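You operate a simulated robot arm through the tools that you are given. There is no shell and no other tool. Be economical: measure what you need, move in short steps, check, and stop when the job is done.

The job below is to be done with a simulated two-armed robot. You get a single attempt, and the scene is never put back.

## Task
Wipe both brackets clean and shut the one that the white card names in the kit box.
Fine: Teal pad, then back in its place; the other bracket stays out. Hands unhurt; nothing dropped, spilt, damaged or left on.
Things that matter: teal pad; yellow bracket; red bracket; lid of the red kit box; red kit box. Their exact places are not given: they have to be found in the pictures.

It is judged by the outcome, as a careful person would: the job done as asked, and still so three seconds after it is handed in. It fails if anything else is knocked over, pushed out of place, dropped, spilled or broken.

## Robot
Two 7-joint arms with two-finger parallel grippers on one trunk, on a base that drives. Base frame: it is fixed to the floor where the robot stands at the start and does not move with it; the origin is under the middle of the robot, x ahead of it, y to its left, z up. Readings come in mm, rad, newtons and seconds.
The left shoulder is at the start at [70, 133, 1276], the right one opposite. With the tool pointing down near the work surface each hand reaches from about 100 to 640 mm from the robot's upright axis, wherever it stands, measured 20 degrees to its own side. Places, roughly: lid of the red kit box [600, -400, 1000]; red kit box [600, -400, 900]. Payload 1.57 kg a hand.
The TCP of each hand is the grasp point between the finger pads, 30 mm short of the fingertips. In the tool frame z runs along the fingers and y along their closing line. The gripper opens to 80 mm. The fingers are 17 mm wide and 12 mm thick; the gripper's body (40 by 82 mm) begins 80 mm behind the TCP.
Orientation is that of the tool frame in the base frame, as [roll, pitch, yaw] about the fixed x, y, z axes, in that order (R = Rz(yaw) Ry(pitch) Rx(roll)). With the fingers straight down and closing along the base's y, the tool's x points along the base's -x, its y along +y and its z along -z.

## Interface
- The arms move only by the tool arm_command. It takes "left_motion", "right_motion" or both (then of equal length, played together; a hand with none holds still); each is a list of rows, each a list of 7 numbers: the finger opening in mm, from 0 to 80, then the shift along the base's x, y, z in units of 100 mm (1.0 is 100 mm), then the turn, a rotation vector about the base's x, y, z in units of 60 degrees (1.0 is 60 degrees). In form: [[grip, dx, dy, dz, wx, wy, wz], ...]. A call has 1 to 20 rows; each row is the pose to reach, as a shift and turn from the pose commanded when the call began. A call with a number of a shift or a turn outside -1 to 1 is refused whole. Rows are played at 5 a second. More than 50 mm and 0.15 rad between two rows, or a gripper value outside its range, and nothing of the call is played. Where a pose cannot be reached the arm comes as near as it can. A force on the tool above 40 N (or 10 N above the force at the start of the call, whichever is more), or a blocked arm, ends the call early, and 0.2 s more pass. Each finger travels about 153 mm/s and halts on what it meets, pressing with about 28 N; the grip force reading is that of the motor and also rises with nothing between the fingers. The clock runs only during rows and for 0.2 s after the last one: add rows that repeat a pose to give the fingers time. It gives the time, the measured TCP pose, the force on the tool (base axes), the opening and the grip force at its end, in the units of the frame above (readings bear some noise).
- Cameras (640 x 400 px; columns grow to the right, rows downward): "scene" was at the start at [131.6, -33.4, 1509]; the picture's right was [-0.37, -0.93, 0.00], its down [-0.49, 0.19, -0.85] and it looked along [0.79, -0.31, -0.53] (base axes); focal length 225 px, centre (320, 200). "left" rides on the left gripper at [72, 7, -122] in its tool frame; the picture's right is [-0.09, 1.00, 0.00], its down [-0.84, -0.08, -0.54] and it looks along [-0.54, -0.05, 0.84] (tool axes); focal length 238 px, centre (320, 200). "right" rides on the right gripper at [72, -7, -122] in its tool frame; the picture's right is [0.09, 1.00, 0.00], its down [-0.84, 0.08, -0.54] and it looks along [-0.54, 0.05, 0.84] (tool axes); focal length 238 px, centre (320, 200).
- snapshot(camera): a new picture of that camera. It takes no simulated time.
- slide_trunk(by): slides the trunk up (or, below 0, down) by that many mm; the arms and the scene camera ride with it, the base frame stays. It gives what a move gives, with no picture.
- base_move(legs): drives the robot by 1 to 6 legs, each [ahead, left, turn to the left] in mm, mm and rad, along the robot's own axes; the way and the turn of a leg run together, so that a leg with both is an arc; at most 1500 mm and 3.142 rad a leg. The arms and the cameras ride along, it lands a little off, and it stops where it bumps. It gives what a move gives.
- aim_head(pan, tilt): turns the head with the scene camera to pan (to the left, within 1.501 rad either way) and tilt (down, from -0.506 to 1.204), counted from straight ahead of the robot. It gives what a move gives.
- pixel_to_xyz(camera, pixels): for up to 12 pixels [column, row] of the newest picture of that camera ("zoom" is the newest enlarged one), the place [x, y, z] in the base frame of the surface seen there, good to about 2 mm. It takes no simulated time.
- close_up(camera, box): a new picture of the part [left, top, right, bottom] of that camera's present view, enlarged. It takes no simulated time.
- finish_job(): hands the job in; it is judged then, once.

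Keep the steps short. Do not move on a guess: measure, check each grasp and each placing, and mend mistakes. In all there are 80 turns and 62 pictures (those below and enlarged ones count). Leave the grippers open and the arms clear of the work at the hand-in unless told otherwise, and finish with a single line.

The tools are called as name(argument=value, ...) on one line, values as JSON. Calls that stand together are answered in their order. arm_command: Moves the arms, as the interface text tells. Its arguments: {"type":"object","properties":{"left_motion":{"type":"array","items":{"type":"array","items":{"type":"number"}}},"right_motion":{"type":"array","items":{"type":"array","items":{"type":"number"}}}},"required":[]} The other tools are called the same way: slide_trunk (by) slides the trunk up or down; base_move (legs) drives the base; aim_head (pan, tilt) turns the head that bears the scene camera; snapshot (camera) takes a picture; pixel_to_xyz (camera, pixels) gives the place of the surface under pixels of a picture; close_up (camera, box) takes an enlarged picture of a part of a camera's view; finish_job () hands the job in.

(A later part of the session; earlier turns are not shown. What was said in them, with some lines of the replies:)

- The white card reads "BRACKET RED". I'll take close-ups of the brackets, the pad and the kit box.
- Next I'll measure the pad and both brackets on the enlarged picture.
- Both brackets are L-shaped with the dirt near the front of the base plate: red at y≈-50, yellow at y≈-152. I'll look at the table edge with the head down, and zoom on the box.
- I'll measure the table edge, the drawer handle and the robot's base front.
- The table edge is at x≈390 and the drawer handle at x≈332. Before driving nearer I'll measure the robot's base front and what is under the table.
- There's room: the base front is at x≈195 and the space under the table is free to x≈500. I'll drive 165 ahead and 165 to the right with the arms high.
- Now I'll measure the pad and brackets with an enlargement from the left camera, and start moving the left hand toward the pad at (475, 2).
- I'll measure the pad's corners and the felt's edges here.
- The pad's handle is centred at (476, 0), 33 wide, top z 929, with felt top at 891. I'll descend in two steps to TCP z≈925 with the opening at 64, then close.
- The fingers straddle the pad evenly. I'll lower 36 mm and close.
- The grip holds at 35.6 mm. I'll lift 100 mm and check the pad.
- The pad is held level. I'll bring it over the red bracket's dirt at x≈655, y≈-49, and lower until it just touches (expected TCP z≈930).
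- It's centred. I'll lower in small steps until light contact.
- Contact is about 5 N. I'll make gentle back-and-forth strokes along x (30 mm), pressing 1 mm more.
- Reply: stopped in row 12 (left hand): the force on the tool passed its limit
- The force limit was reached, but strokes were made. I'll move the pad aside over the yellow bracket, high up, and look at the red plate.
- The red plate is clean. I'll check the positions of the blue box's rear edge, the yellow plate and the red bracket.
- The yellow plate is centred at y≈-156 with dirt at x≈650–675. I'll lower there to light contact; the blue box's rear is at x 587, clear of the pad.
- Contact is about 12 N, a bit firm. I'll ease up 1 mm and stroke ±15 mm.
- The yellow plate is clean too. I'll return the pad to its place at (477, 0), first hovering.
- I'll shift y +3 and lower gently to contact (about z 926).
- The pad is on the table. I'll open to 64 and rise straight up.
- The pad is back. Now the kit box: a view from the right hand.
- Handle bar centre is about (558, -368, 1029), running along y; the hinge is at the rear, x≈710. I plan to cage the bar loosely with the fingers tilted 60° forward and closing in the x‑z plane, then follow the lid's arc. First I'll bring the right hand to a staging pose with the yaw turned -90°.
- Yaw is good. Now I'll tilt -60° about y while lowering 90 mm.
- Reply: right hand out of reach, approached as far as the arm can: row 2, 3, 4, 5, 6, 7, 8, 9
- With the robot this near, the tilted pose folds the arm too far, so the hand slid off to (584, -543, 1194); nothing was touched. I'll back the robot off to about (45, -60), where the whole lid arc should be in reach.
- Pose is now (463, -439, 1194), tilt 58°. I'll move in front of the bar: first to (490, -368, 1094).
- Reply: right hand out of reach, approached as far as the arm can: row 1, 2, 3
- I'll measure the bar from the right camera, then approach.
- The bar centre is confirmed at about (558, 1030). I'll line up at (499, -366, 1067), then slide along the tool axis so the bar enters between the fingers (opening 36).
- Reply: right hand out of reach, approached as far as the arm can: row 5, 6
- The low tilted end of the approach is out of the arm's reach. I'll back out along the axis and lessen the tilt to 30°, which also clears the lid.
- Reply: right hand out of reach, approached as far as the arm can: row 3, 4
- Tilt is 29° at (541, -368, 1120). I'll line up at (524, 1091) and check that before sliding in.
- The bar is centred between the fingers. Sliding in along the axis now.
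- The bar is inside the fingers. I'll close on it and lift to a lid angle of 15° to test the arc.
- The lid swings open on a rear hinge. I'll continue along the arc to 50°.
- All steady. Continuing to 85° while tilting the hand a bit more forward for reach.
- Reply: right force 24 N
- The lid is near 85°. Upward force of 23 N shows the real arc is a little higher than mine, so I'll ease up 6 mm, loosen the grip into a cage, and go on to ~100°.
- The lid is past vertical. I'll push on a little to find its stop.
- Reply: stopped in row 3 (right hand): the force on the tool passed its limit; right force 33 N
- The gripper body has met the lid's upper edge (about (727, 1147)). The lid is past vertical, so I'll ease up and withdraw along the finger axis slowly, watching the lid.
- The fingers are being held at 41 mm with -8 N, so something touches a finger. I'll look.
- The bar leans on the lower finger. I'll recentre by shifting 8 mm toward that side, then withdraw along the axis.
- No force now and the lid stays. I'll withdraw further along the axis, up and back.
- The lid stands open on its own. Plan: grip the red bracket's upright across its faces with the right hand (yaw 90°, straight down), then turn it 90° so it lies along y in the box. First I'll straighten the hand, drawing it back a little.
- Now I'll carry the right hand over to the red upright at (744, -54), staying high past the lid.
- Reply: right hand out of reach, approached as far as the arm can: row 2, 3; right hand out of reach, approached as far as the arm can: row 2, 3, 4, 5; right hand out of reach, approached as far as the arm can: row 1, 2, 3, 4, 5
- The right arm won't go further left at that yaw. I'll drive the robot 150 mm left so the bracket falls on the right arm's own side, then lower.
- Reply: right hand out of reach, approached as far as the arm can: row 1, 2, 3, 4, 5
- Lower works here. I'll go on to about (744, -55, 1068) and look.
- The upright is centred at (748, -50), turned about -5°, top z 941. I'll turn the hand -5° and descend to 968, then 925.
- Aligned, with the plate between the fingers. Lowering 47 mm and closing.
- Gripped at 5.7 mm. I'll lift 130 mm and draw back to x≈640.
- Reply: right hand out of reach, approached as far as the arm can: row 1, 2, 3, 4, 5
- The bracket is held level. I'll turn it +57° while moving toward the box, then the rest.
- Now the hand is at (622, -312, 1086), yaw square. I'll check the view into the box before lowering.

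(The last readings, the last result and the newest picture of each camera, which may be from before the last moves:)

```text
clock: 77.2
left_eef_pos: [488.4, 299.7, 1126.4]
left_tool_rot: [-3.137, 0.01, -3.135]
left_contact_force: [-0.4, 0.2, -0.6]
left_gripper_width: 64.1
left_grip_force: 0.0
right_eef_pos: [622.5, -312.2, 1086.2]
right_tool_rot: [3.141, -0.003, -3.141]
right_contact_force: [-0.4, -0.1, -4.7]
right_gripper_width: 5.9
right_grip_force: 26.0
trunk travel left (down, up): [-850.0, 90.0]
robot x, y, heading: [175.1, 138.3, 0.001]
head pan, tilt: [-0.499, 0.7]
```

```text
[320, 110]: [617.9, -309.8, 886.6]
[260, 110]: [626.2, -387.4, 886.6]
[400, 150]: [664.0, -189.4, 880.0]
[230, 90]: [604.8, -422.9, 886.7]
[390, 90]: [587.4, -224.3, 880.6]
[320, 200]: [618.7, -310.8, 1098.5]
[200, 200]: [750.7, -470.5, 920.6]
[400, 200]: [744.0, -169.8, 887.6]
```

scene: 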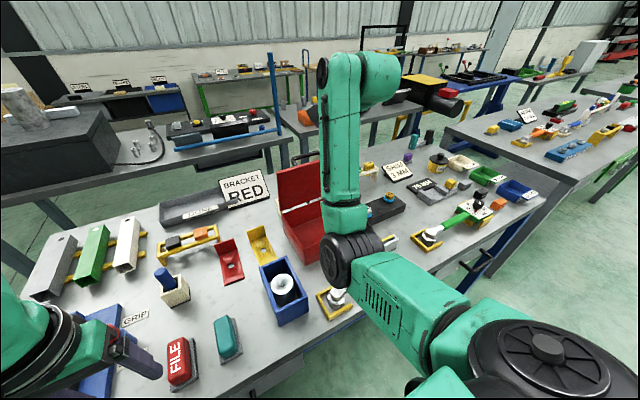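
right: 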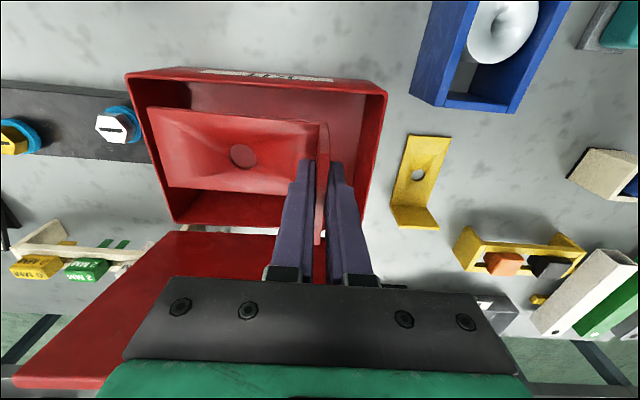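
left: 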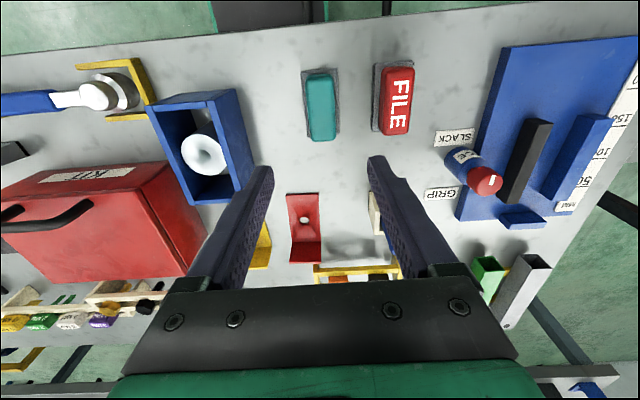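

The box floor is at z 886.6, so touch-down should be at TCP z≈934; the bracket fits with margin all round. Lowering in steps.

arm_command(right_motion=[[0, 0, 0, -0.25, 0, 0, 0], [0, 0, 0, -0.5, 0, 0, 0], [0, 0, 0, -0.75, 0, 0, 0], [0, 0, 0, -1.0, 0, 0, 0], [0, 0, 0, -1.0, 0, 0, 0]])

arm_command(right_motion=[[0, 0, 0, -0.2, 0, 0, 0], [0, 0, 0, -0.4, 0, 0, 0], [0, 0, 0, -0.46, 0, 0, 0], [0, 0, 0, -0.5, 0, 0, 0], [0, 0, 0, -0.515, 0, 0, 0], [0, 0, 0, -0.515, 0, 0, 0]])

```text
clock: 78.4
left_eef_pos: [487.5, 298.1, 1125.4]
left_tool_rot: [-3.136, 0.01, -3.138]
left_contact_force: [0.7, -0.5, 0.0]
left_gripper_width: 64.3
left_grip_force: 0.1
right_eef_pos: [622.8, -312.6, 985.2]
right_tool_rot: [3.139, -0.004, 3.142]
right_contact_force: [0.7, 0.0, -4.3]
right_gripper_width: 5.9
right_grip_force: 26.1
trunk travel left (down, up): [-850.0, 90.0]
robot x, y, heading: [173.6, 141.0, 0.008]
head pan, tilt: [-0.499, 0.7]
```

```text
clock: 79.8
left_eef_pos: [487.7, 298.4, 1126.9]
left_tool_rot: [-3.136, 0.01, -3.137]
left_contact_force: [0.3, 0.6, -1.2]
left_gripper_width: 64.4
left_grip_force: 0.0
right_eef_pos: [622.7, -312.6, 933.7]
right_tool_rot: [3.14, -0.003, 3.139]
right_contact_force: [0.2, -0.9, -4.1]
right_gripper_width: 6.0
right_grip_force: 25.7
trunk travel left (down, up): [-850.0, 90.0]
robot x, y, heading: [174.0, 138.8, -0.003]
head pan, tilt: [-0.499, 0.7]
```

Not touching yet (still -4 N of weight). A few more small steps.

arm_command(right_motion=[[0, 0, 0, -0.01, 0, 0, 0], [0, 0, 0, -0.02, 0, 0, 0], [0, 0, 0, -0.02, 0, 0, 0]])

```text
clock: 80.6
left_eef_pos: [486.8, 300.4, 1125.6]
left_tool_rot: [-3.135, 0.012, -3.137]
left_contact_force: [-0.2, 0.3, -0.4]
left_gripper_width: 64.0
left_grip_force: 0.1
right_eef_pos: [622.0, -312.2, 932.7]
right_tool_rot: [-3.14, -0.001, 3.14]
right_contact_force: [1.5, -1.4, 7.0]
right_gripper_width: 5.7
right_grip_force: 26.2
trunk travel left (down, up): [-850.0, 90.0]
robot x, y, heading: [175.3, 139.4, 0.004]
head pan, tilt: [-0.499, 0.7]
```

Touched down. I'll open to 34 and rise straight up.

arm_command(right_motion=[[20, 0, 0, 0, 0, 0, 0], [34, 0, 0, 0, 0, 0, 0], [34, 0, 0, 0, 0, 0, 0], [34, 0, 0, 0.3, 0, 0, 0], [34, 0, 0, 0.65, 0, 0, 0], [34, 0, 0, 1.0, 0, 0, 0], [34, 0, 0, 1.0, 0, 0, 0]])

arm_command(right_motion=[[34, 0, 0, 0.35, 0, 0, 0], [34, 0, 0, 0.7, 0, 0, 0], [34, 0, 0, 1.0, 0, 0, 0], [34, 0, 0, 1.0, 0, 0, 0]])

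snapshot(camera="right")

```text
clock: 82.2
left_eef_pos: [488.3, 299.0, 1125.6]
left_tool_rot: [-3.137, 0.011, -3.137]
left_contact_force: [-0.2, -0.2, 0.0]
left_gripper_width: 64.2
left_grip_force: 0.1
right_eef_pos: [625.4, -312.3, 1032.2]
right_tool_rot: [3.137, -0.003, 3.139]
right_contact_force: [-0.1, -0.2, 0.3]
right_gripper_width: 33.9
right_grip_force: 0.1
trunk travel left (down, up): [-850.0, 90.0]
robot x, y, heading: [178.3, 139.2, -0.001]
head pan, tilt: [-0.499, 0.7]
```

```text
clock: 83.2
left_eef_pos: [486.9, 298.3, 1126.6]
left_tool_rot: [-3.136, 0.012, -3.135]
left_contact_force: [0.3, 0.6, 0.6]
left_gripper_width: 63.8
left_grip_force: 0.1
right_eef_pos: [624.0, -313.0, 1133.6]
right_tool_rot: [3.139, -0.003, 3.14]
right_contact_force: [0.2, -1.1, -0.4]
right_gripper_width: 34.1
right_grip_force: 0.1
trunk travel left (down, up): [-850.0, 90.0]
robot x, y, heading: [177.1, 139.5, 0.007]
head pan, tilt: [-0.499, 0.7]
```

```text
9 pictures are left
```

right: 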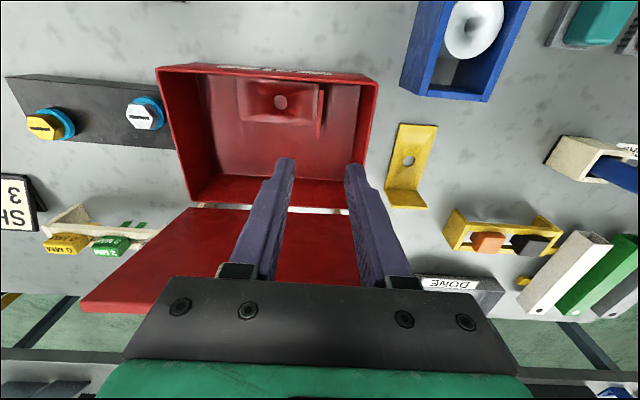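

The red bracket lies in the box. Now I measure the open lid's edge for closing.

pixel_to_xyz(camera="right", pixels=[[92, 302], [160, 295], [130, 265], [185, 215], [200, 230], [110, 285], [300, 250], [320, 208], [280, 105], [320, 105]])

arm_command(right_motion=[[40, -0.25, 0, 0.2, 0, 0, 0], [40, -0.5, 0, 0.4, 0, 0, 0], [40, -0.75, -0.1, 0.6, 0, 0, 0], [40, -1.0, -0.3, 0.8, 0, 0, 0], [40, -1.0, -0.3, 0.8, 0, 0, 0]])

snapshot(camera="scene")

```text
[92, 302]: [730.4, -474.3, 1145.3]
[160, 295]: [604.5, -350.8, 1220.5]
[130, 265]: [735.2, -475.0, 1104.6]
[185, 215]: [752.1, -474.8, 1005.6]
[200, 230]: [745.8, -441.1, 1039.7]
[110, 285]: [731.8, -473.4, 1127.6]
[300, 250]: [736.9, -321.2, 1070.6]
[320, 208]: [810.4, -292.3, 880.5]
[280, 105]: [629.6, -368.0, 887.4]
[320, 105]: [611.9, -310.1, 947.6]
```

```text
clock: 84.4
left_eef_pos: [486.2, 300.3, 1126.0]
left_tool_rot: [-3.135, 0.01, -3.137]
left_contact_force: [-0.9, 0.2, 0.2]
left_gripper_width: 64.0
left_grip_force: 0.1
right_eef_pos: [524.3, -341.9, 1212.4]
right_tool_rot: [3.14, -0.004, 3.139]
right_contact_force: [-0.8, 0.0, 0.3]
right_gripper_width: 40.0
right_grip_force: 0.1
trunk travel left (down, up): [-850.0, 90.0]
robot x, y, heading: [179.3, 137.4, 0.004]
head pan, tilt: [-0.499, 0.7]
```

```text
8 pictures are left
```

scene: 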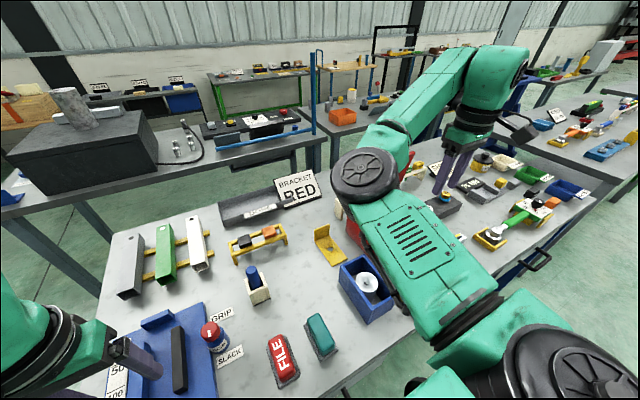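

I'll drive the robot right so the arm can reach behind the lid, then view the lid with the head.

base_move(legs=[[0, -250, 0], [10, 0, 0]])

aim_head(pan=-0.5, tilt=0.75)

close_up(camera="scene", box=[160, 60, 480, 260])

```text
clock: 86.6
left_eef_pos: [494.5, 45.1, 1128.0]
left_tool_rot: [-3.136, 0.013, -3.131]
left_contact_force: [-0.1, -0.6, 0.1]
left_gripper_width: 64.0
left_grip_force: 0.1
right_eef_pos: [535.8, -597.1, 1213.9]
right_tool_rot: [3.14, -0.002, -3.139]
right_contact_force: [-1.0, 1.1, 1.3]
right_gripper_width: 40.0
right_grip_force: 0.0
trunk travel left (down, up): [-850.0, 90.0]
robot x, y, heading: [186.4, -114.8, 0.004]
head pan, tilt: [-0.499, 0.7]
```

```text
clock: 87.2
left_eef_pos: [497.8, 46.4, 1126.1]
left_tool_rot: [-3.135, 0.012, -3.131]
left_contact_force: [0.4, 0.3, 0.7]
left_gripper_width: 64.0
left_grip_force: 0.0
right_eef_pos: [537.4, -595.1, 1212.8]
right_tool_rot: [3.14, -0.001, -3.138]
right_contact_force: [0.1, 0.1, 0.7]
right_gripper_width: 40.2
right_grip_force: 0.0
trunk travel left (down, up): [-850.0, 90.0]
robot x, y, heading: [186.3, -116.3, 0.008]
head pan, tilt: [-0.499, 0.75]
```

```text
2.00 times, centred on (320, 160) of scene
```

zoom: 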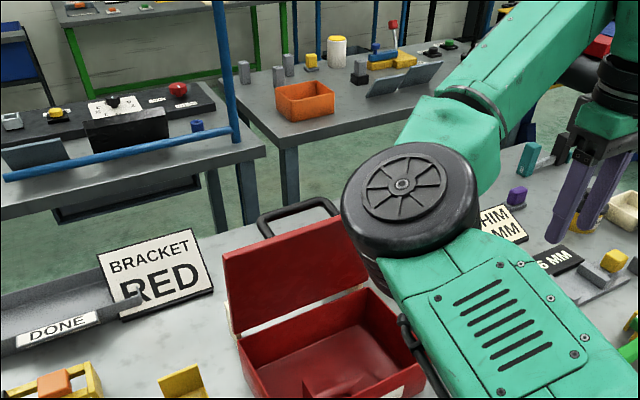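

pixel_to_xyz(camera="zoom", pixels=[[300, 262], [300, 300], [226, 258], [237, 330], [330, 224], [265, 249], [262, 222], [300, 204], [245, 340], [355, 295], [231, 290], [345, 250]])

```text
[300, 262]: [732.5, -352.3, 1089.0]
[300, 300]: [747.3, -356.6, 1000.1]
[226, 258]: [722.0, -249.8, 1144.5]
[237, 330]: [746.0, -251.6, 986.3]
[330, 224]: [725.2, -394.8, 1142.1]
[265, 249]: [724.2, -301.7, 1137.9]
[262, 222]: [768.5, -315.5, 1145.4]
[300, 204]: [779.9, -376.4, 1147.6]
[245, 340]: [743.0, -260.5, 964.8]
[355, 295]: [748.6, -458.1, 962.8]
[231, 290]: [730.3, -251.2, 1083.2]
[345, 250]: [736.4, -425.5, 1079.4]
```

The lid leans at ~81°, held by hinge friction; fitting the points puts the hinge at about (730, 960) and the bar at (774, -368, 1144). To close without a slam I'll clamp the handle again at 30° tilt and follow the arc down. First I'll drive to about (105, -60) and turn the hand.

base_move(legs=[[-81, 56, 0]])

arm_command(right_motion=[[40, 0.04, 0.06, 0.05, 0, 0, -0.125], [40, 0.08, 0.12, 0.1, 0, 0, -0.25], [40, 0.12, 0.18, 0.15, 0, 0, -0.375], [40, 0.16, 0.24, 0.2, 0, 0, -0.5], [40, 0.2, 0.3, 0.25, 0, 0, -0.625], [40, 0.24, 0.36, 0.3, 0, 0, -0.75], [40, 0.28, 0.42, 0.35, 0, 0, -0.875], [40, 0.32, 0.5, 0.4, 0, 0, -1.0], [40, 0.32, 0.5, 0.4, 0, 0, -1.0]])

arm_command(right_motion=[[40, 0.1, 0.15, 0, 0, 0, -0.125], [40, 0.2, 0.3, 0, 0, 0, -0.25], [40, 0.3, 0.5, 0, 0, 0, -0.375], [40, 0.4, 0.7, 0, 0, 0, -0.5], [40, 0.5, 0.9, 0, 0, 0, -0.5], [40, 0.5, 1.0, 0, 0, 0, -0.5], [40, 0.5, 1.0, 0, 0, 0, -0.5]])

```text
clock: 88.3
left_eef_pos: [419.2, 98.7, 1126.9]
left_tool_rot: [-3.138, 0.008, -3.134]
left_contact_force: [-0.5, -0.3, 0.8]
left_gripper_width: 64.1
left_grip_force: 0.0
right_eef_pos: [460.0, -541.9, 1209.9]
right_tool_rot: [3.137, -0.007, -3.137]
right_contact_force: [-0.7, 0.1, -0.8]
right_gripper_width: 40.1
right_grip_force: 0.0
trunk travel left (down, up): [-850.0, 90.0]
robot x, y, heading: [106.1, -56.9, 0.003]
head pan, tilt: [-0.499, 0.75]
```

```text
clock: 90.3
left_eef_pos: [417.4, 101.9, 1126.1]
left_tool_rot: [-3.138, 0.01, -3.132]
left_contact_force: [0.9, 0.3, -0.8]
left_gripper_width: 63.9
left_grip_force: 0.0
right_eef_pos: [489.0, -490.0, 1253.1]
right_tool_rot: [3.14, -0.003, 2.097]
right_contact_force: [-0.4, 0.2, 0.4]
right_gripper_width: 39.8
right_grip_force: 0.0
trunk travel left (down, up): [-850.0, 90.0]
robot x, y, heading: [106.1, -62.5, 0.006]
head pan, tilt: [-0.499, 0.75]
```

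```text
clock: 91.9
left_eef_pos: [417.1, 102.5, 1126.1]
left_tool_rot: [-3.136, 0.012, -3.134]
left_contact_force: [-0.4, 0.2, -0.1]
left_gripper_width: 63.8
left_grip_force: 0.1
right_eef_pos: [537.9, -403.7, 1252.5]
right_tool_rot: [3.139, -0.002, 1.574]
right_contact_force: [-1.0, 0.2, -0.1]
right_gripper_width: 39.9
right_grip_force: 0.1
right hand out of reach, approached as far as the arm can: row 5, 6, 7
trunk travel left (down, up): [-850.0, 90.0]
robot x, y, heading: [105.9, -58.1, 0.004]
head pan, tilt: [-0.499, 0.75]
```

Next I'll tilt -30° and advance at z≈1252.

arm_command(right_motion=[[40, 0.18, 0.0, 0, 0, -0.1, 0], [40, 0.36, 0.1, 0, 0, -0.2, 0], [40, 0.54, 0.2, 0, 0, -0.3, 0], [40, 0.72, 0.3, 0, 0, -0.4, 0], [40, 0.9, 0.36, 0, 0, -0.5, 0], [40, 0.9, 0.36, 0, 0, -0.5, 0]])

```text
clock: 93.3
left_eef_pos: [417.9, 101.3, 1125.7]
left_tool_rot: [-3.136, 0.011, -3.133]
left_contact_force: [-0.6, -0.2, 0.3]
left_gripper_width: 63.7
left_grip_force: 0.0
right_eef_pos: [628.4, -368.4, 1252.5]
right_tool_rot: [2.614, -0.003, 1.574]
right_contact_force: [0.3, 0.7, 1.3]
right_gripper_width: 40.0
right_grip_force: 0.1
right hand out of reach, approached as far as the arm can: row 2, 3, 4
trunk travel left (down, up): [-850.0, 90.0]
robot x, y, heading: [103.3, -62.3, 0.005]
head pan, tilt: [-0.499, 0.75]
```

Good: (628, -368, 1252), tilt 30°. I'll advance to the line-up point (728, -368, 1215) and look.

arm_command(right_motion=[[36, 0.25, 0, -0.05, 0, 0, 0], [36, 0.5, 0, -0.1, 0, 0, 0], [36, 0.75, 0, -0.2, 0, 0, 0], [36, 1.0, 0, -0.3, 0, 0, 0], [36, 1.0, 0, -0.3, 0, 0, 0]])

snapshot(camera="right")

pixel_to_xyz(camera="right", pixels=[[330, 130], [320, 150], [325, 110], [335, 110], [270, 130], [280, 100]])

```text
clock: 94.5
left_eef_pos: [417.1, 102.2, 1126.5]
left_tool_rot: [-3.137, 0.012, -3.132]
left_contact_force: [0.3, -0.2, 0.9]
left_gripper_width: 63.8
left_grip_force: 0.1
right_eef_pos: [729.6, -367.6, 1222.6]
right_tool_rot: [2.616, -0.002, 1.575]
right_contact_force: [0.8, 0.6, 0.5]
right_gripper_width: 35.9
right_grip_force: 0.1
trunk travel left (down, up): [-850.0, 90.0]
robot x, y, heading: [105.9, -59.4, 0.006]
head pan, tilt: [-0.499, 0.75]
```

```text
6 pictures are left
```

right: 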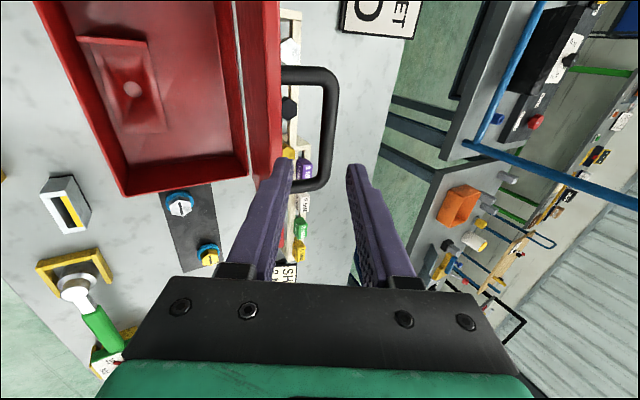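

```text
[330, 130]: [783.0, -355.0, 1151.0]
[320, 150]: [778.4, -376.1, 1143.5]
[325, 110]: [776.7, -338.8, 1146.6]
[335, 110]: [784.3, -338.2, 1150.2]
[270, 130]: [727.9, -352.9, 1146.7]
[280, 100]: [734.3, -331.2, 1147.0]
```

The bar centre is at (782, -368, 1144). I'll line up and slide in to (777, 1153).

arm_command(right_motion=[[36, 0.1, 0, -0.09, 0, 0, 0], [36, 0.17, 0, -0.18, 0, 0, 0], [36, 0.27, 0, -0.35, 0, 0, 0], [36, 0.37, 0, -0.52, 0, 0, 0], [36, 0.47, 0, -0.69, 0, 0, 0], [36, 0.47, 0, -0.69, 0, 0, 0]])

close_up(camera="right", box=[160, 40, 480, 240])

```text
clock: 95.9
left_eef_pos: [417.6, 101.3, 1127.3]
left_tool_rot: [-3.135, 0.011, -3.133]
left_contact_force: [0.2, -0.1, 0.0]
left_gripper_width: 63.9
left_grip_force: 0.0
right_eef_pos: [775.9, -366.2, 1152.4]
right_tool_rot: [2.617, -0.001, 1.576]
right_contact_force: [0.4, -0.5, -0.6]
right_gripper_width: 36.2
right_grip_force: 0.0
trunk travel left (down, up): [-850.0, 90.0]
robot x, y, heading: [104.8, -58.9, 0.008]
head pan, tilt: [-0.499, 0.75]
```

```text
2.00 times, centred on (320, 140) of right
```

zoom: 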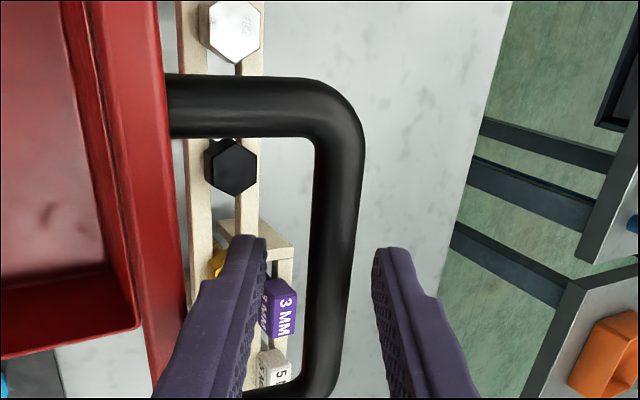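

The bar is between the fingers. I'll clamp it and follow the refitted arc (hinge ≈ (732, 964)) from 85° down to 55°.

arm_command(right_motion=[[5, 0, 0, 0, 0, 0, 0], [5, 0, 0, 0, 0, 0, 0], [5, 0, 0, 0, 0, 0, 0], [5, -0.158, 0, 0.037, 0, 0, 0], [5, -0.319, 0, 0.061, 0, 0, 0], [5, -0.481, 0, 0.07, 0, 0, 0], [5, -0.643, 0, 0.065, 0, 0, 0], [5, -0.804, 0, 0.046, 0, 0, 0], [5, -0.963, 0, 0.013, 0, 0, 0], [5, -0.963, 0, 0.013, 0, 0, 0]])

```text
clock: 98.1
left_eef_pos: [420.2, 100.2, 1125.6]
left_tool_rot: [-3.138, 0.009, -3.133]
left_contact_force: [-1.5, 0.3, 0.3]
left_gripper_width: 64.0
left_grip_force: 0.1
right_eef_pos: [682.9, -368.2, 1151.5]
right_tool_rot: [2.622, -0.003, 1.574]
right_contact_force: [2.7, -2.7, -9.1]
right_gripper_width: 13.3
right_grip_force: 28.2
trunk travel left (down, up): [-850.0, 90.0]
robot x, y, heading: [104.8, -62.3, 0.002]
head pan, tilt: [-0.499, 0.75]
```

Forces are small. Continuing from 55° to 25°.

arm_command(right_motion=[[5, -0.156, 0, -0.047, 0, 0, 0], [5, -0.307, 0, -0.107, 0, 0, 0], [5, -0.452, 0, -0.18, 0, 0, 0], [5, -0.59, 0, -0.265, 0, 0, 0], [5, -0.72, 0, -0.362, 0, 0, 0], [5, -0.841, 0, -0.471, 0, 0, 0], [5, -0.841, 0, -0.471, 0, 0, 0]])

```text
clock: 99.7
left_eef_pos: [418.2, 104.3, 1125.4]
left_tool_rot: [-3.134, 0.008, -3.131]
left_contact_force: [0.6, -0.9, -0.4]
left_gripper_width: 64.0
left_grip_force: 0.0
right_eef_pos: [598.6, -372.5, 1113.2]
right_tool_rot: [2.604, 0.013, 1.56]
right_contact_force: [5.0, 8.4, -1.3]
right_gripper_width: 13.8
right_grip_force: 27.7
trunk travel left (down, up): [-850.0, 90.0]
robot x, y, heading: [106.1, -62.7, 0.008]
head pan, tilt: [-0.499, 0.75]
```

There is a 9 mm z difference and some side force. I'll check the picture.

close_up(camera="right", box=[160, 40, 480, 240])

arm_command(right_motion=[[5, 0, 0, 0, 0, 0, 0], [5, 0, 0, 0, 0, 0, 0]])

```text
2.00 times, centred on (320, 140) of right
```

zoom: 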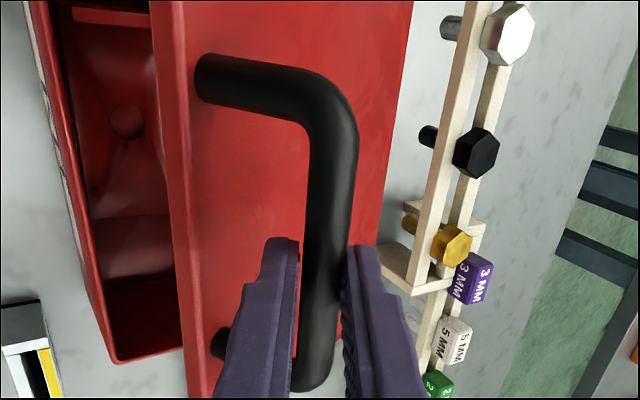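

```text
clock: 100.3
left_eef_pos: [417.3, 104.4, 1126.4]
left_tool_rot: [-3.134, 0.009, -3.132]
left_contact_force: [0.3, -0.4, 0.9]
left_gripper_width: 63.8
left_grip_force: 0.1
right_eef_pos: [595.8, -372.6, 1113.1]
right_tool_rot: [2.609, 0.017, 1.562]
right_contact_force: [2.5, 9.9, -1.1]
right_gripper_width: 13.7
right_grip_force: 29.1
trunk travel left (down, up): [-850.0, 90.0]
robot x, y, heading: [107.1, -61.0, 0.006]
head pan, tilt: [-0.499, 0.75]
```

The grip and lid look right. I'll go on slowly to 12° and check.

arm_command(right_motion=[[5, -0.056, 0, -0.06, 0, 0, 0], [5, -0.111, 0, -0.118, 0, 0, 0], [5, -0.162, 0, -0.18, 0, 0, 0], [5, -0.212, 0, -0.245, 0, 0, 0], [5, -0.258, 0, -0.312, 0, 0, 0], [5, -0.258, 0, -0.312, 0, 0, 0]])

```text
clock: 101.7
left_eef_pos: [416.7, 106.4, 1126.0]
left_tool_rot: [-3.132, 0.011, -3.133]
left_contact_force: [0.0, -0.4, 0.0]
left_gripper_width: 64.2
left_grip_force: 0.1
right_eef_pos: [573.1, -384.3, 1096.8]
right_tool_rot: [2.579, 0.043, 1.535]
right_contact_force: [1.5, 19.4, 2.3]
right_gripper_width: 13.9
right_grip_force: 27.9
trunk travel left (down, up): [-850.0, 90.0]
robot x, y, heading: [109.4, -60.7, 0.009]
head pan, tilt: [-0.499, 0.75]
```

The arm is being pushed off (y -384, 19 N sideways), so it is folding against its limit here. I'll loosen to a cage of 26 mm to relieve it and see whether the lid holds itself.

arm_command(right_motion=[[26, 0, 0, 0, 0, 0, 0], [26, 0, 0, 0, 0, 0, 0], [26, 0, 0, 0, 0, 0, 0]])

close_up(camera="right", box=[160, 40, 480, 240])

pixel_to_xyz(camera="zoom", pixels=[[190, 60], [200, 200], [340, 60], [345, 180], [330, 220], [170, 120], [210, 350]])

```text
clock: 102.5
left_eef_pos: [416.9, 100.8, 1126.6]
left_tool_rot: [-3.135, 0.01, -3.132]
left_contact_force: [0.2, -0.4, 0.0]
left_gripper_width: 63.8
left_grip_force: 0.0
right_eef_pos: [569.5, -391.0, 1090.4]
right_tool_rot: [2.595, 0.048, 1.536]
right_contact_force: [0.1, -0.6, -0.1]
right_gripper_width: 26.1
right_grip_force: 0.2
trunk travel left (down, up): [-850.0, 90.0]
robot x, y, heading: [102.5, -59.6, 0.009]
head pan, tilt: [-0.499, 0.75]
```

```text
2.00 times, centred on (320, 140) of right
```

zoom: 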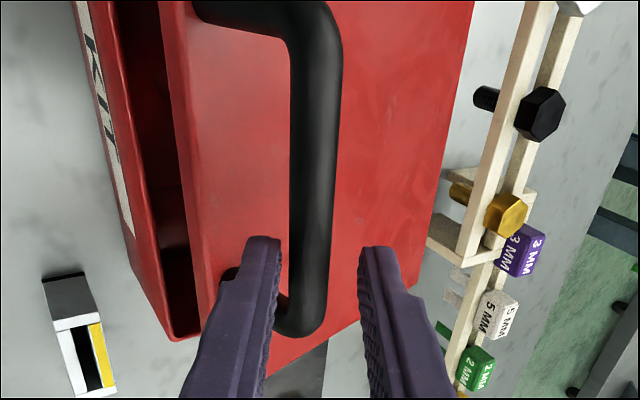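

```text
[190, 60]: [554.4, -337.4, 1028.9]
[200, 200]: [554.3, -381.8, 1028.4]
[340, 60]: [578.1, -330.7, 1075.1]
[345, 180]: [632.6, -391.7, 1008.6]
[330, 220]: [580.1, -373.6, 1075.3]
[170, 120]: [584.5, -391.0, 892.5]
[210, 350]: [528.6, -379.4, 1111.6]
```

The tool force is zero and the lid holds itself at about 15° (edge z 1028). I'll withdraw along the axis and then press the lid shut from above.

arm_command(right_motion=[[40, -0.03, 0, 0.1, 0, 0, 0], [40, -0.1, 0, 0.25, 0, 0, 0], [40, -0.2, 0, 0.45, 0, 0, 0], [40, -0.3, 0, 0.65, 0, 0, 0], [40, -0.3, 0, 0.9, 0, 0, 0], [40, -0.3, 0, 0.9, 0, 0, 0]])

```text
clock: 103.9
left_eef_pos: [416.6, 101.1, 1127.3]
left_tool_rot: [-3.136, 0.011, -3.133]
left_contact_force: [0.4, -0.9, 0.2]
left_gripper_width: 63.9
left_grip_force: 0.1
right_eef_pos: [574.0, -390.7, 1144.9]
right_tool_rot: [2.617, -0.003, 1.577]
right_contact_force: [-0.7, 0.4, -0.3]
right_gripper_width: 40.0
right_grip_force: 0.0
right hand out of reach, approached as far as the arm can: row 3, 4, 5, 6
trunk travel left (down, up): [-850.0, 90.0]
robot x, y, heading: [108.2, -57.7, 0.004]
head pan, tilt: [-0.499, 0.75]
```

The hand is clear above the handle. I'll straighten it to vertical, close the fingers, and go over the lid behind the bar at x≈620.

arm_command(right_motion=[[0, 0.1, 0, 0.1, 0, 0.1, 0], [0, 0.2, 0, 0.2, 0, 0.2, 0], [0, 0.3, 0, 0.2, 0, 0.3, 0], [0, 0.4, 0, 0.2, 0, 0.4, 0], [0, 0.46, 0, 0.2, 0, 0.5, 0], [0, 0.46, 0, 0.2, 0, 0.5, 0]])

```text
clock: 105.3
left_eef_pos: [417.1, 102.3, 1126.6]
left_tool_rot: [-3.138, 0.012, -3.133]
left_contact_force: [0.1, 0.3, 0.6]
left_gripper_width: 63.9
left_grip_force: 0.0
right_eef_pos: [621.7, -391.3, 1160.4]
right_tool_rot: [-3.141, -0.005, 1.573]
right_contact_force: [-0.3, 0.6, -0.3]
right_gripper_width: 0.0
right_grip_force: 21.4
trunk travel left (down, up): [-850.0, 90.0]
robot x, y, heading: [105.5, -57.8, 0.008]
head pan, tilt: [-0.499, 0.75]
```

Vertical at (622, -391, 1160). I'll descend to 1062, then press slowly down to lid-closed height (tip 984, TCP ≈1014).

arm_command(right_motion=[[0, 0, 0, -0.3, 0, 0, 0], [0, 0, 0, -0.6, 0, 0, 0], [0, 0, 0, -0.85, 0, 0, 0], [0, 0, 0, -0.98, 0, 0, 0], [0, 0, 0, -0.98, 0, 0, 0]])

arm_command(right_motion=[[0, 0, 0, -0.06, 0, 0, 0], [0, 0, 0, -0.12, 0, 0, 0], [0, 0, 0, -0.18, 0, 0, 0], [0, 0, 0, -0.24, 0, 0, 0], [0, 0, 0, -0.3, 0, 0, 0], [0, 0, 0, -0.36, 0, 0, 0], [0, 0, 0, -0.42, 0, 0, 0], [0, 0, 0, -0.46, 0, 0, 0], [0, 0, 0, -0.46, 0, 0, 0]])

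```text
clock: 106.5
left_eef_pos: [416.1, 102.1, 1126.9]
left_tool_rot: [-3.136, 0.01, -3.134]
left_contact_force: [-0.1, 0.2, -0.7]
left_gripper_width: 64.1
left_grip_force: 0.1
right_eef_pos: [622.4, -390.8, 1063.2]
right_tool_rot: [3.141, -0.003, 1.576]
right_contact_force: [0.2, -0.3, 0.2]
right_gripper_width: 0.0
right_grip_force: 21.7
trunk travel left (down, up): [-850.0, 90.0]
robot x, y, heading: [104.4, -60.7, 0.007]
head pan, tilt: [-0.499, 0.75]
```

```text
clock: 108.5
left_eef_pos: [417.2, 101.6, 1126.9]
left_tool_rot: [-3.137, 0.01, -3.132]
left_contact_force: [-0.6, -0.5, -0.2]
left_gripper_width: 64.1
left_grip_force: 0.1
right_eef_pos: [621.5, -390.0, 1017.1]
right_tool_rot: [3.14, -0.004, 1.574]
right_contact_force: [-0.1, -0.6, -0.5]
right_gripper_width: 0.1
right_grip_force: 21.1
trunk travel left (down, up): [-850.0, 90.0]
robot x, y, heading: [107.9, -61.5, 0.007]
head pan, tilt: [-0.499, 0.75]
```

arm_command(right_motion=[[0, 0, 0, -0.02, 0, 0, 0], [0, 0, 0, -0.04, 0, 0, 0], [0, 0, 0, -0.05, 0, 0, 0], [0, 0, 0, -0.05, 0, 0, 0]])

close_up(camera="right", box=[120, 0, 440, 240])

pixel_to_xyz(camera="zoom", pixels=[[150, 30], [160, 120], [250, 20], [300, 120], [200, 250]])

```text
clock: 109.5
left_eef_pos: [415.2, 101.9, 1126.3]
left_tool_rot: [-3.135, 0.011, -3.133]
left_contact_force: [-0.1, -0.8, 0.5]
left_gripper_width: 64.2
left_grip_force: 0.0
right_eef_pos: [621.4, -391.0, 1013.7]
right_tool_rot: [3.136, 0.0, 1.574]
right_contact_force: [5.8, -3.5, 21.5]
right_gripper_width: 0.0
right_grip_force: 21.6
trunk travel left (down, up): [-850.0, 90.0]
robot x, y, heading: [105.4, -61.3, 0.003]
head pan, tilt: [-0.499, 0.75]
```

```text
1.67 times, centred on (280, 120) of right
```

zoom: 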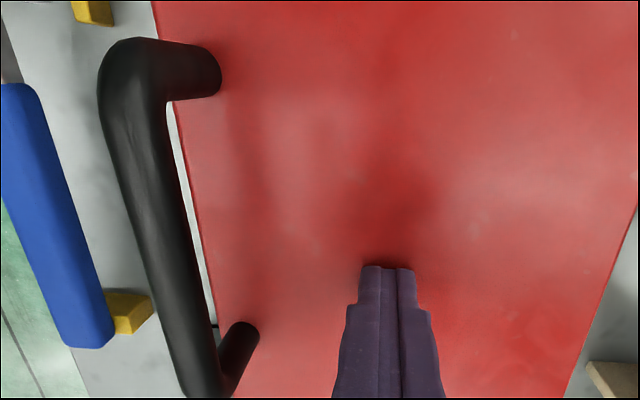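

```text
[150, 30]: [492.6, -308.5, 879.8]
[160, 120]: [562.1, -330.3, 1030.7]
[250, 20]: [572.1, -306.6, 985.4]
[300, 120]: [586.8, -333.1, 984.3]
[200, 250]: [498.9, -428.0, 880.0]
```

The lid is flat and shut (surface z 984, firm contact). I'll raise the right hand clear with the gripper open.

arm_command(right_motion=[[0, 0, 0, 0.25, 0, 0, 0], [0, 0, 0, 0.5, 0, 0, 0], [40, 0, 0, 0.75, 0, 0, 0], [80, 0, 0, 1.0, 0, 0, 0], [80, 0, 0, 1.0, 0, 0, 0]], left_motion=[[80, 0, 0, 0.2, 0, 0, 0], [80, 0, 0, 0.4, 0, 0, 0], [80, 0, 0, 0.6, 0, 0, 0], [80, 0, 0, 0.8, 0, 0, 0], [80, 0, 0, 0.8, 0, 0, 0]])

arm_command(right_motion=[[80, -0.1, -0.2, 0.3, 0, 0, 0], [80, -0.2, -0.4, 0.6, 0, 0, 0], [80, -0.3, -0.7, 0.9, 0, 0, 0], [80, -0.3, -1.0, 1.0, 0, 0, 0], [80, -0.3, -1.0, 1.0, 0, 0, 0]])

base_move(legs=[[-150, 0, 0]])

aim_head(pan=-0.3, tilt=0.65)

snapshot(camera="scene")

```text
clock: 110.7
left_eef_pos: [416.3, 102.5, 1206.1]
left_tool_rot: [-3.136, 0.01, -3.13]
left_contact_force: [0.5, 0.3, -0.1]
left_gripper_width: 80.2
left_grip_force: 0.0
right_eef_pos: [621.5, -391.4, 1114.6]
right_tool_rot: [-3.141, -0.003, 1.574]
right_contact_force: [0.3, -0.2, -0.3]
right_gripper_width: 79.8
right_grip_force: 0.0
trunk travel left (down, up): [-850.0, 90.0]
robot x, y, heading: [107.8, -59.5, 0.004]
head pan, tilt: [-0.499, 0.75]
```

```text
clock: 111.9
left_eef_pos: [416.6, 103.7, 1206.4]
left_tool_rot: [-3.137, 0.011, -3.132]
left_contact_force: [-0.8, 0.2, 0.0]
left_gripper_width: 79.9
left_grip_force: 0.0
right_eef_pos: [594.2, -491.0, 1212.3]
right_tool_rot: [3.14, -0.005, 1.574]
right_contact_force: [-0.1, -0.1, -0.6]
right_gripper_width: 79.8
right_grip_force: 0.1
trunk travel left (down, up): [-850.0, 90.0]
robot x, y, heading: [107.2, -61.6, 0.005]
head pan, tilt: [-0.499, 0.75]
```

```text
clock: 113.3
left_eef_pos: [269.2, 102.3, 1205.8]
left_tool_rot: [-3.135, 0.009, -3.131]
left_contact_force: [0.2, 0.0, 0.4]
left_gripper_width: 80.2
left_grip_force: 0.1
right_eef_pos: [446.4, -491.8, 1209.6]
right_tool_rot: [-3.14, -0.003, 1.573]
right_contact_force: [-0.1, 0.3, 0.4]
right_gripper_width: 79.7
right_grip_force: 0.1
trunk travel left (down, up): [-850.0, 90.0]
robot x, y, heading: [-42.8, -60.3, 0.006]
head pan, tilt: [-0.499, 0.75]
```

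```text
clock: 114.0
left_eef_pos: [265.9, 101.9, 1206.1]
left_tool_rot: [-3.137, 0.012, -3.131]
left_contact_force: [-0.6, 0.1, -0.6]
left_gripper_width: 79.9
left_grip_force: 0.0
right_eef_pos: [443.5, -492.2, 1211.4]
right_tool_rot: [3.14, -0.004, 1.574]
right_contact_force: [-1.0, 0.4, -0.1]
right_gripper_width: 79.8
right_grip_force: 0.0
trunk travel left (down, up): [-850.0, 90.0]
robot x, y, heading: [-44.8, -62.6, 0.006]
head pan, tilt: [-0.3, 0.649]
```

```text
1 pictures are left
```

scene: 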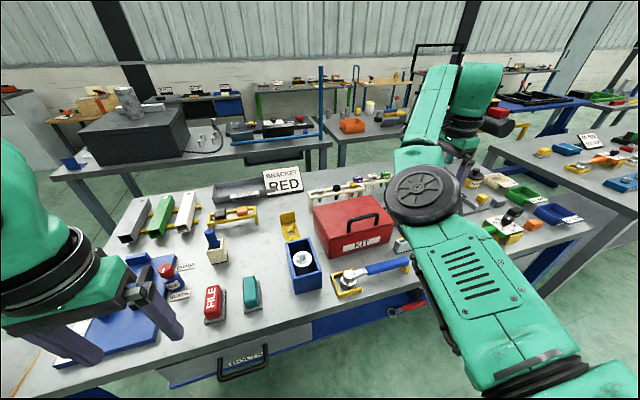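

The box is shut with the red bracket inside. The yellow bracket is clean and still out, the teal pad is back in its place, nothing else looks disturbed, and both hands are open and clear. Handing in.

finish_job()

```text
The job is handed in.
```

Both brackets are wiped clean, the red one named on the card is shut in the kit box, the yellow one is still out, and the teal pad is back in its place.
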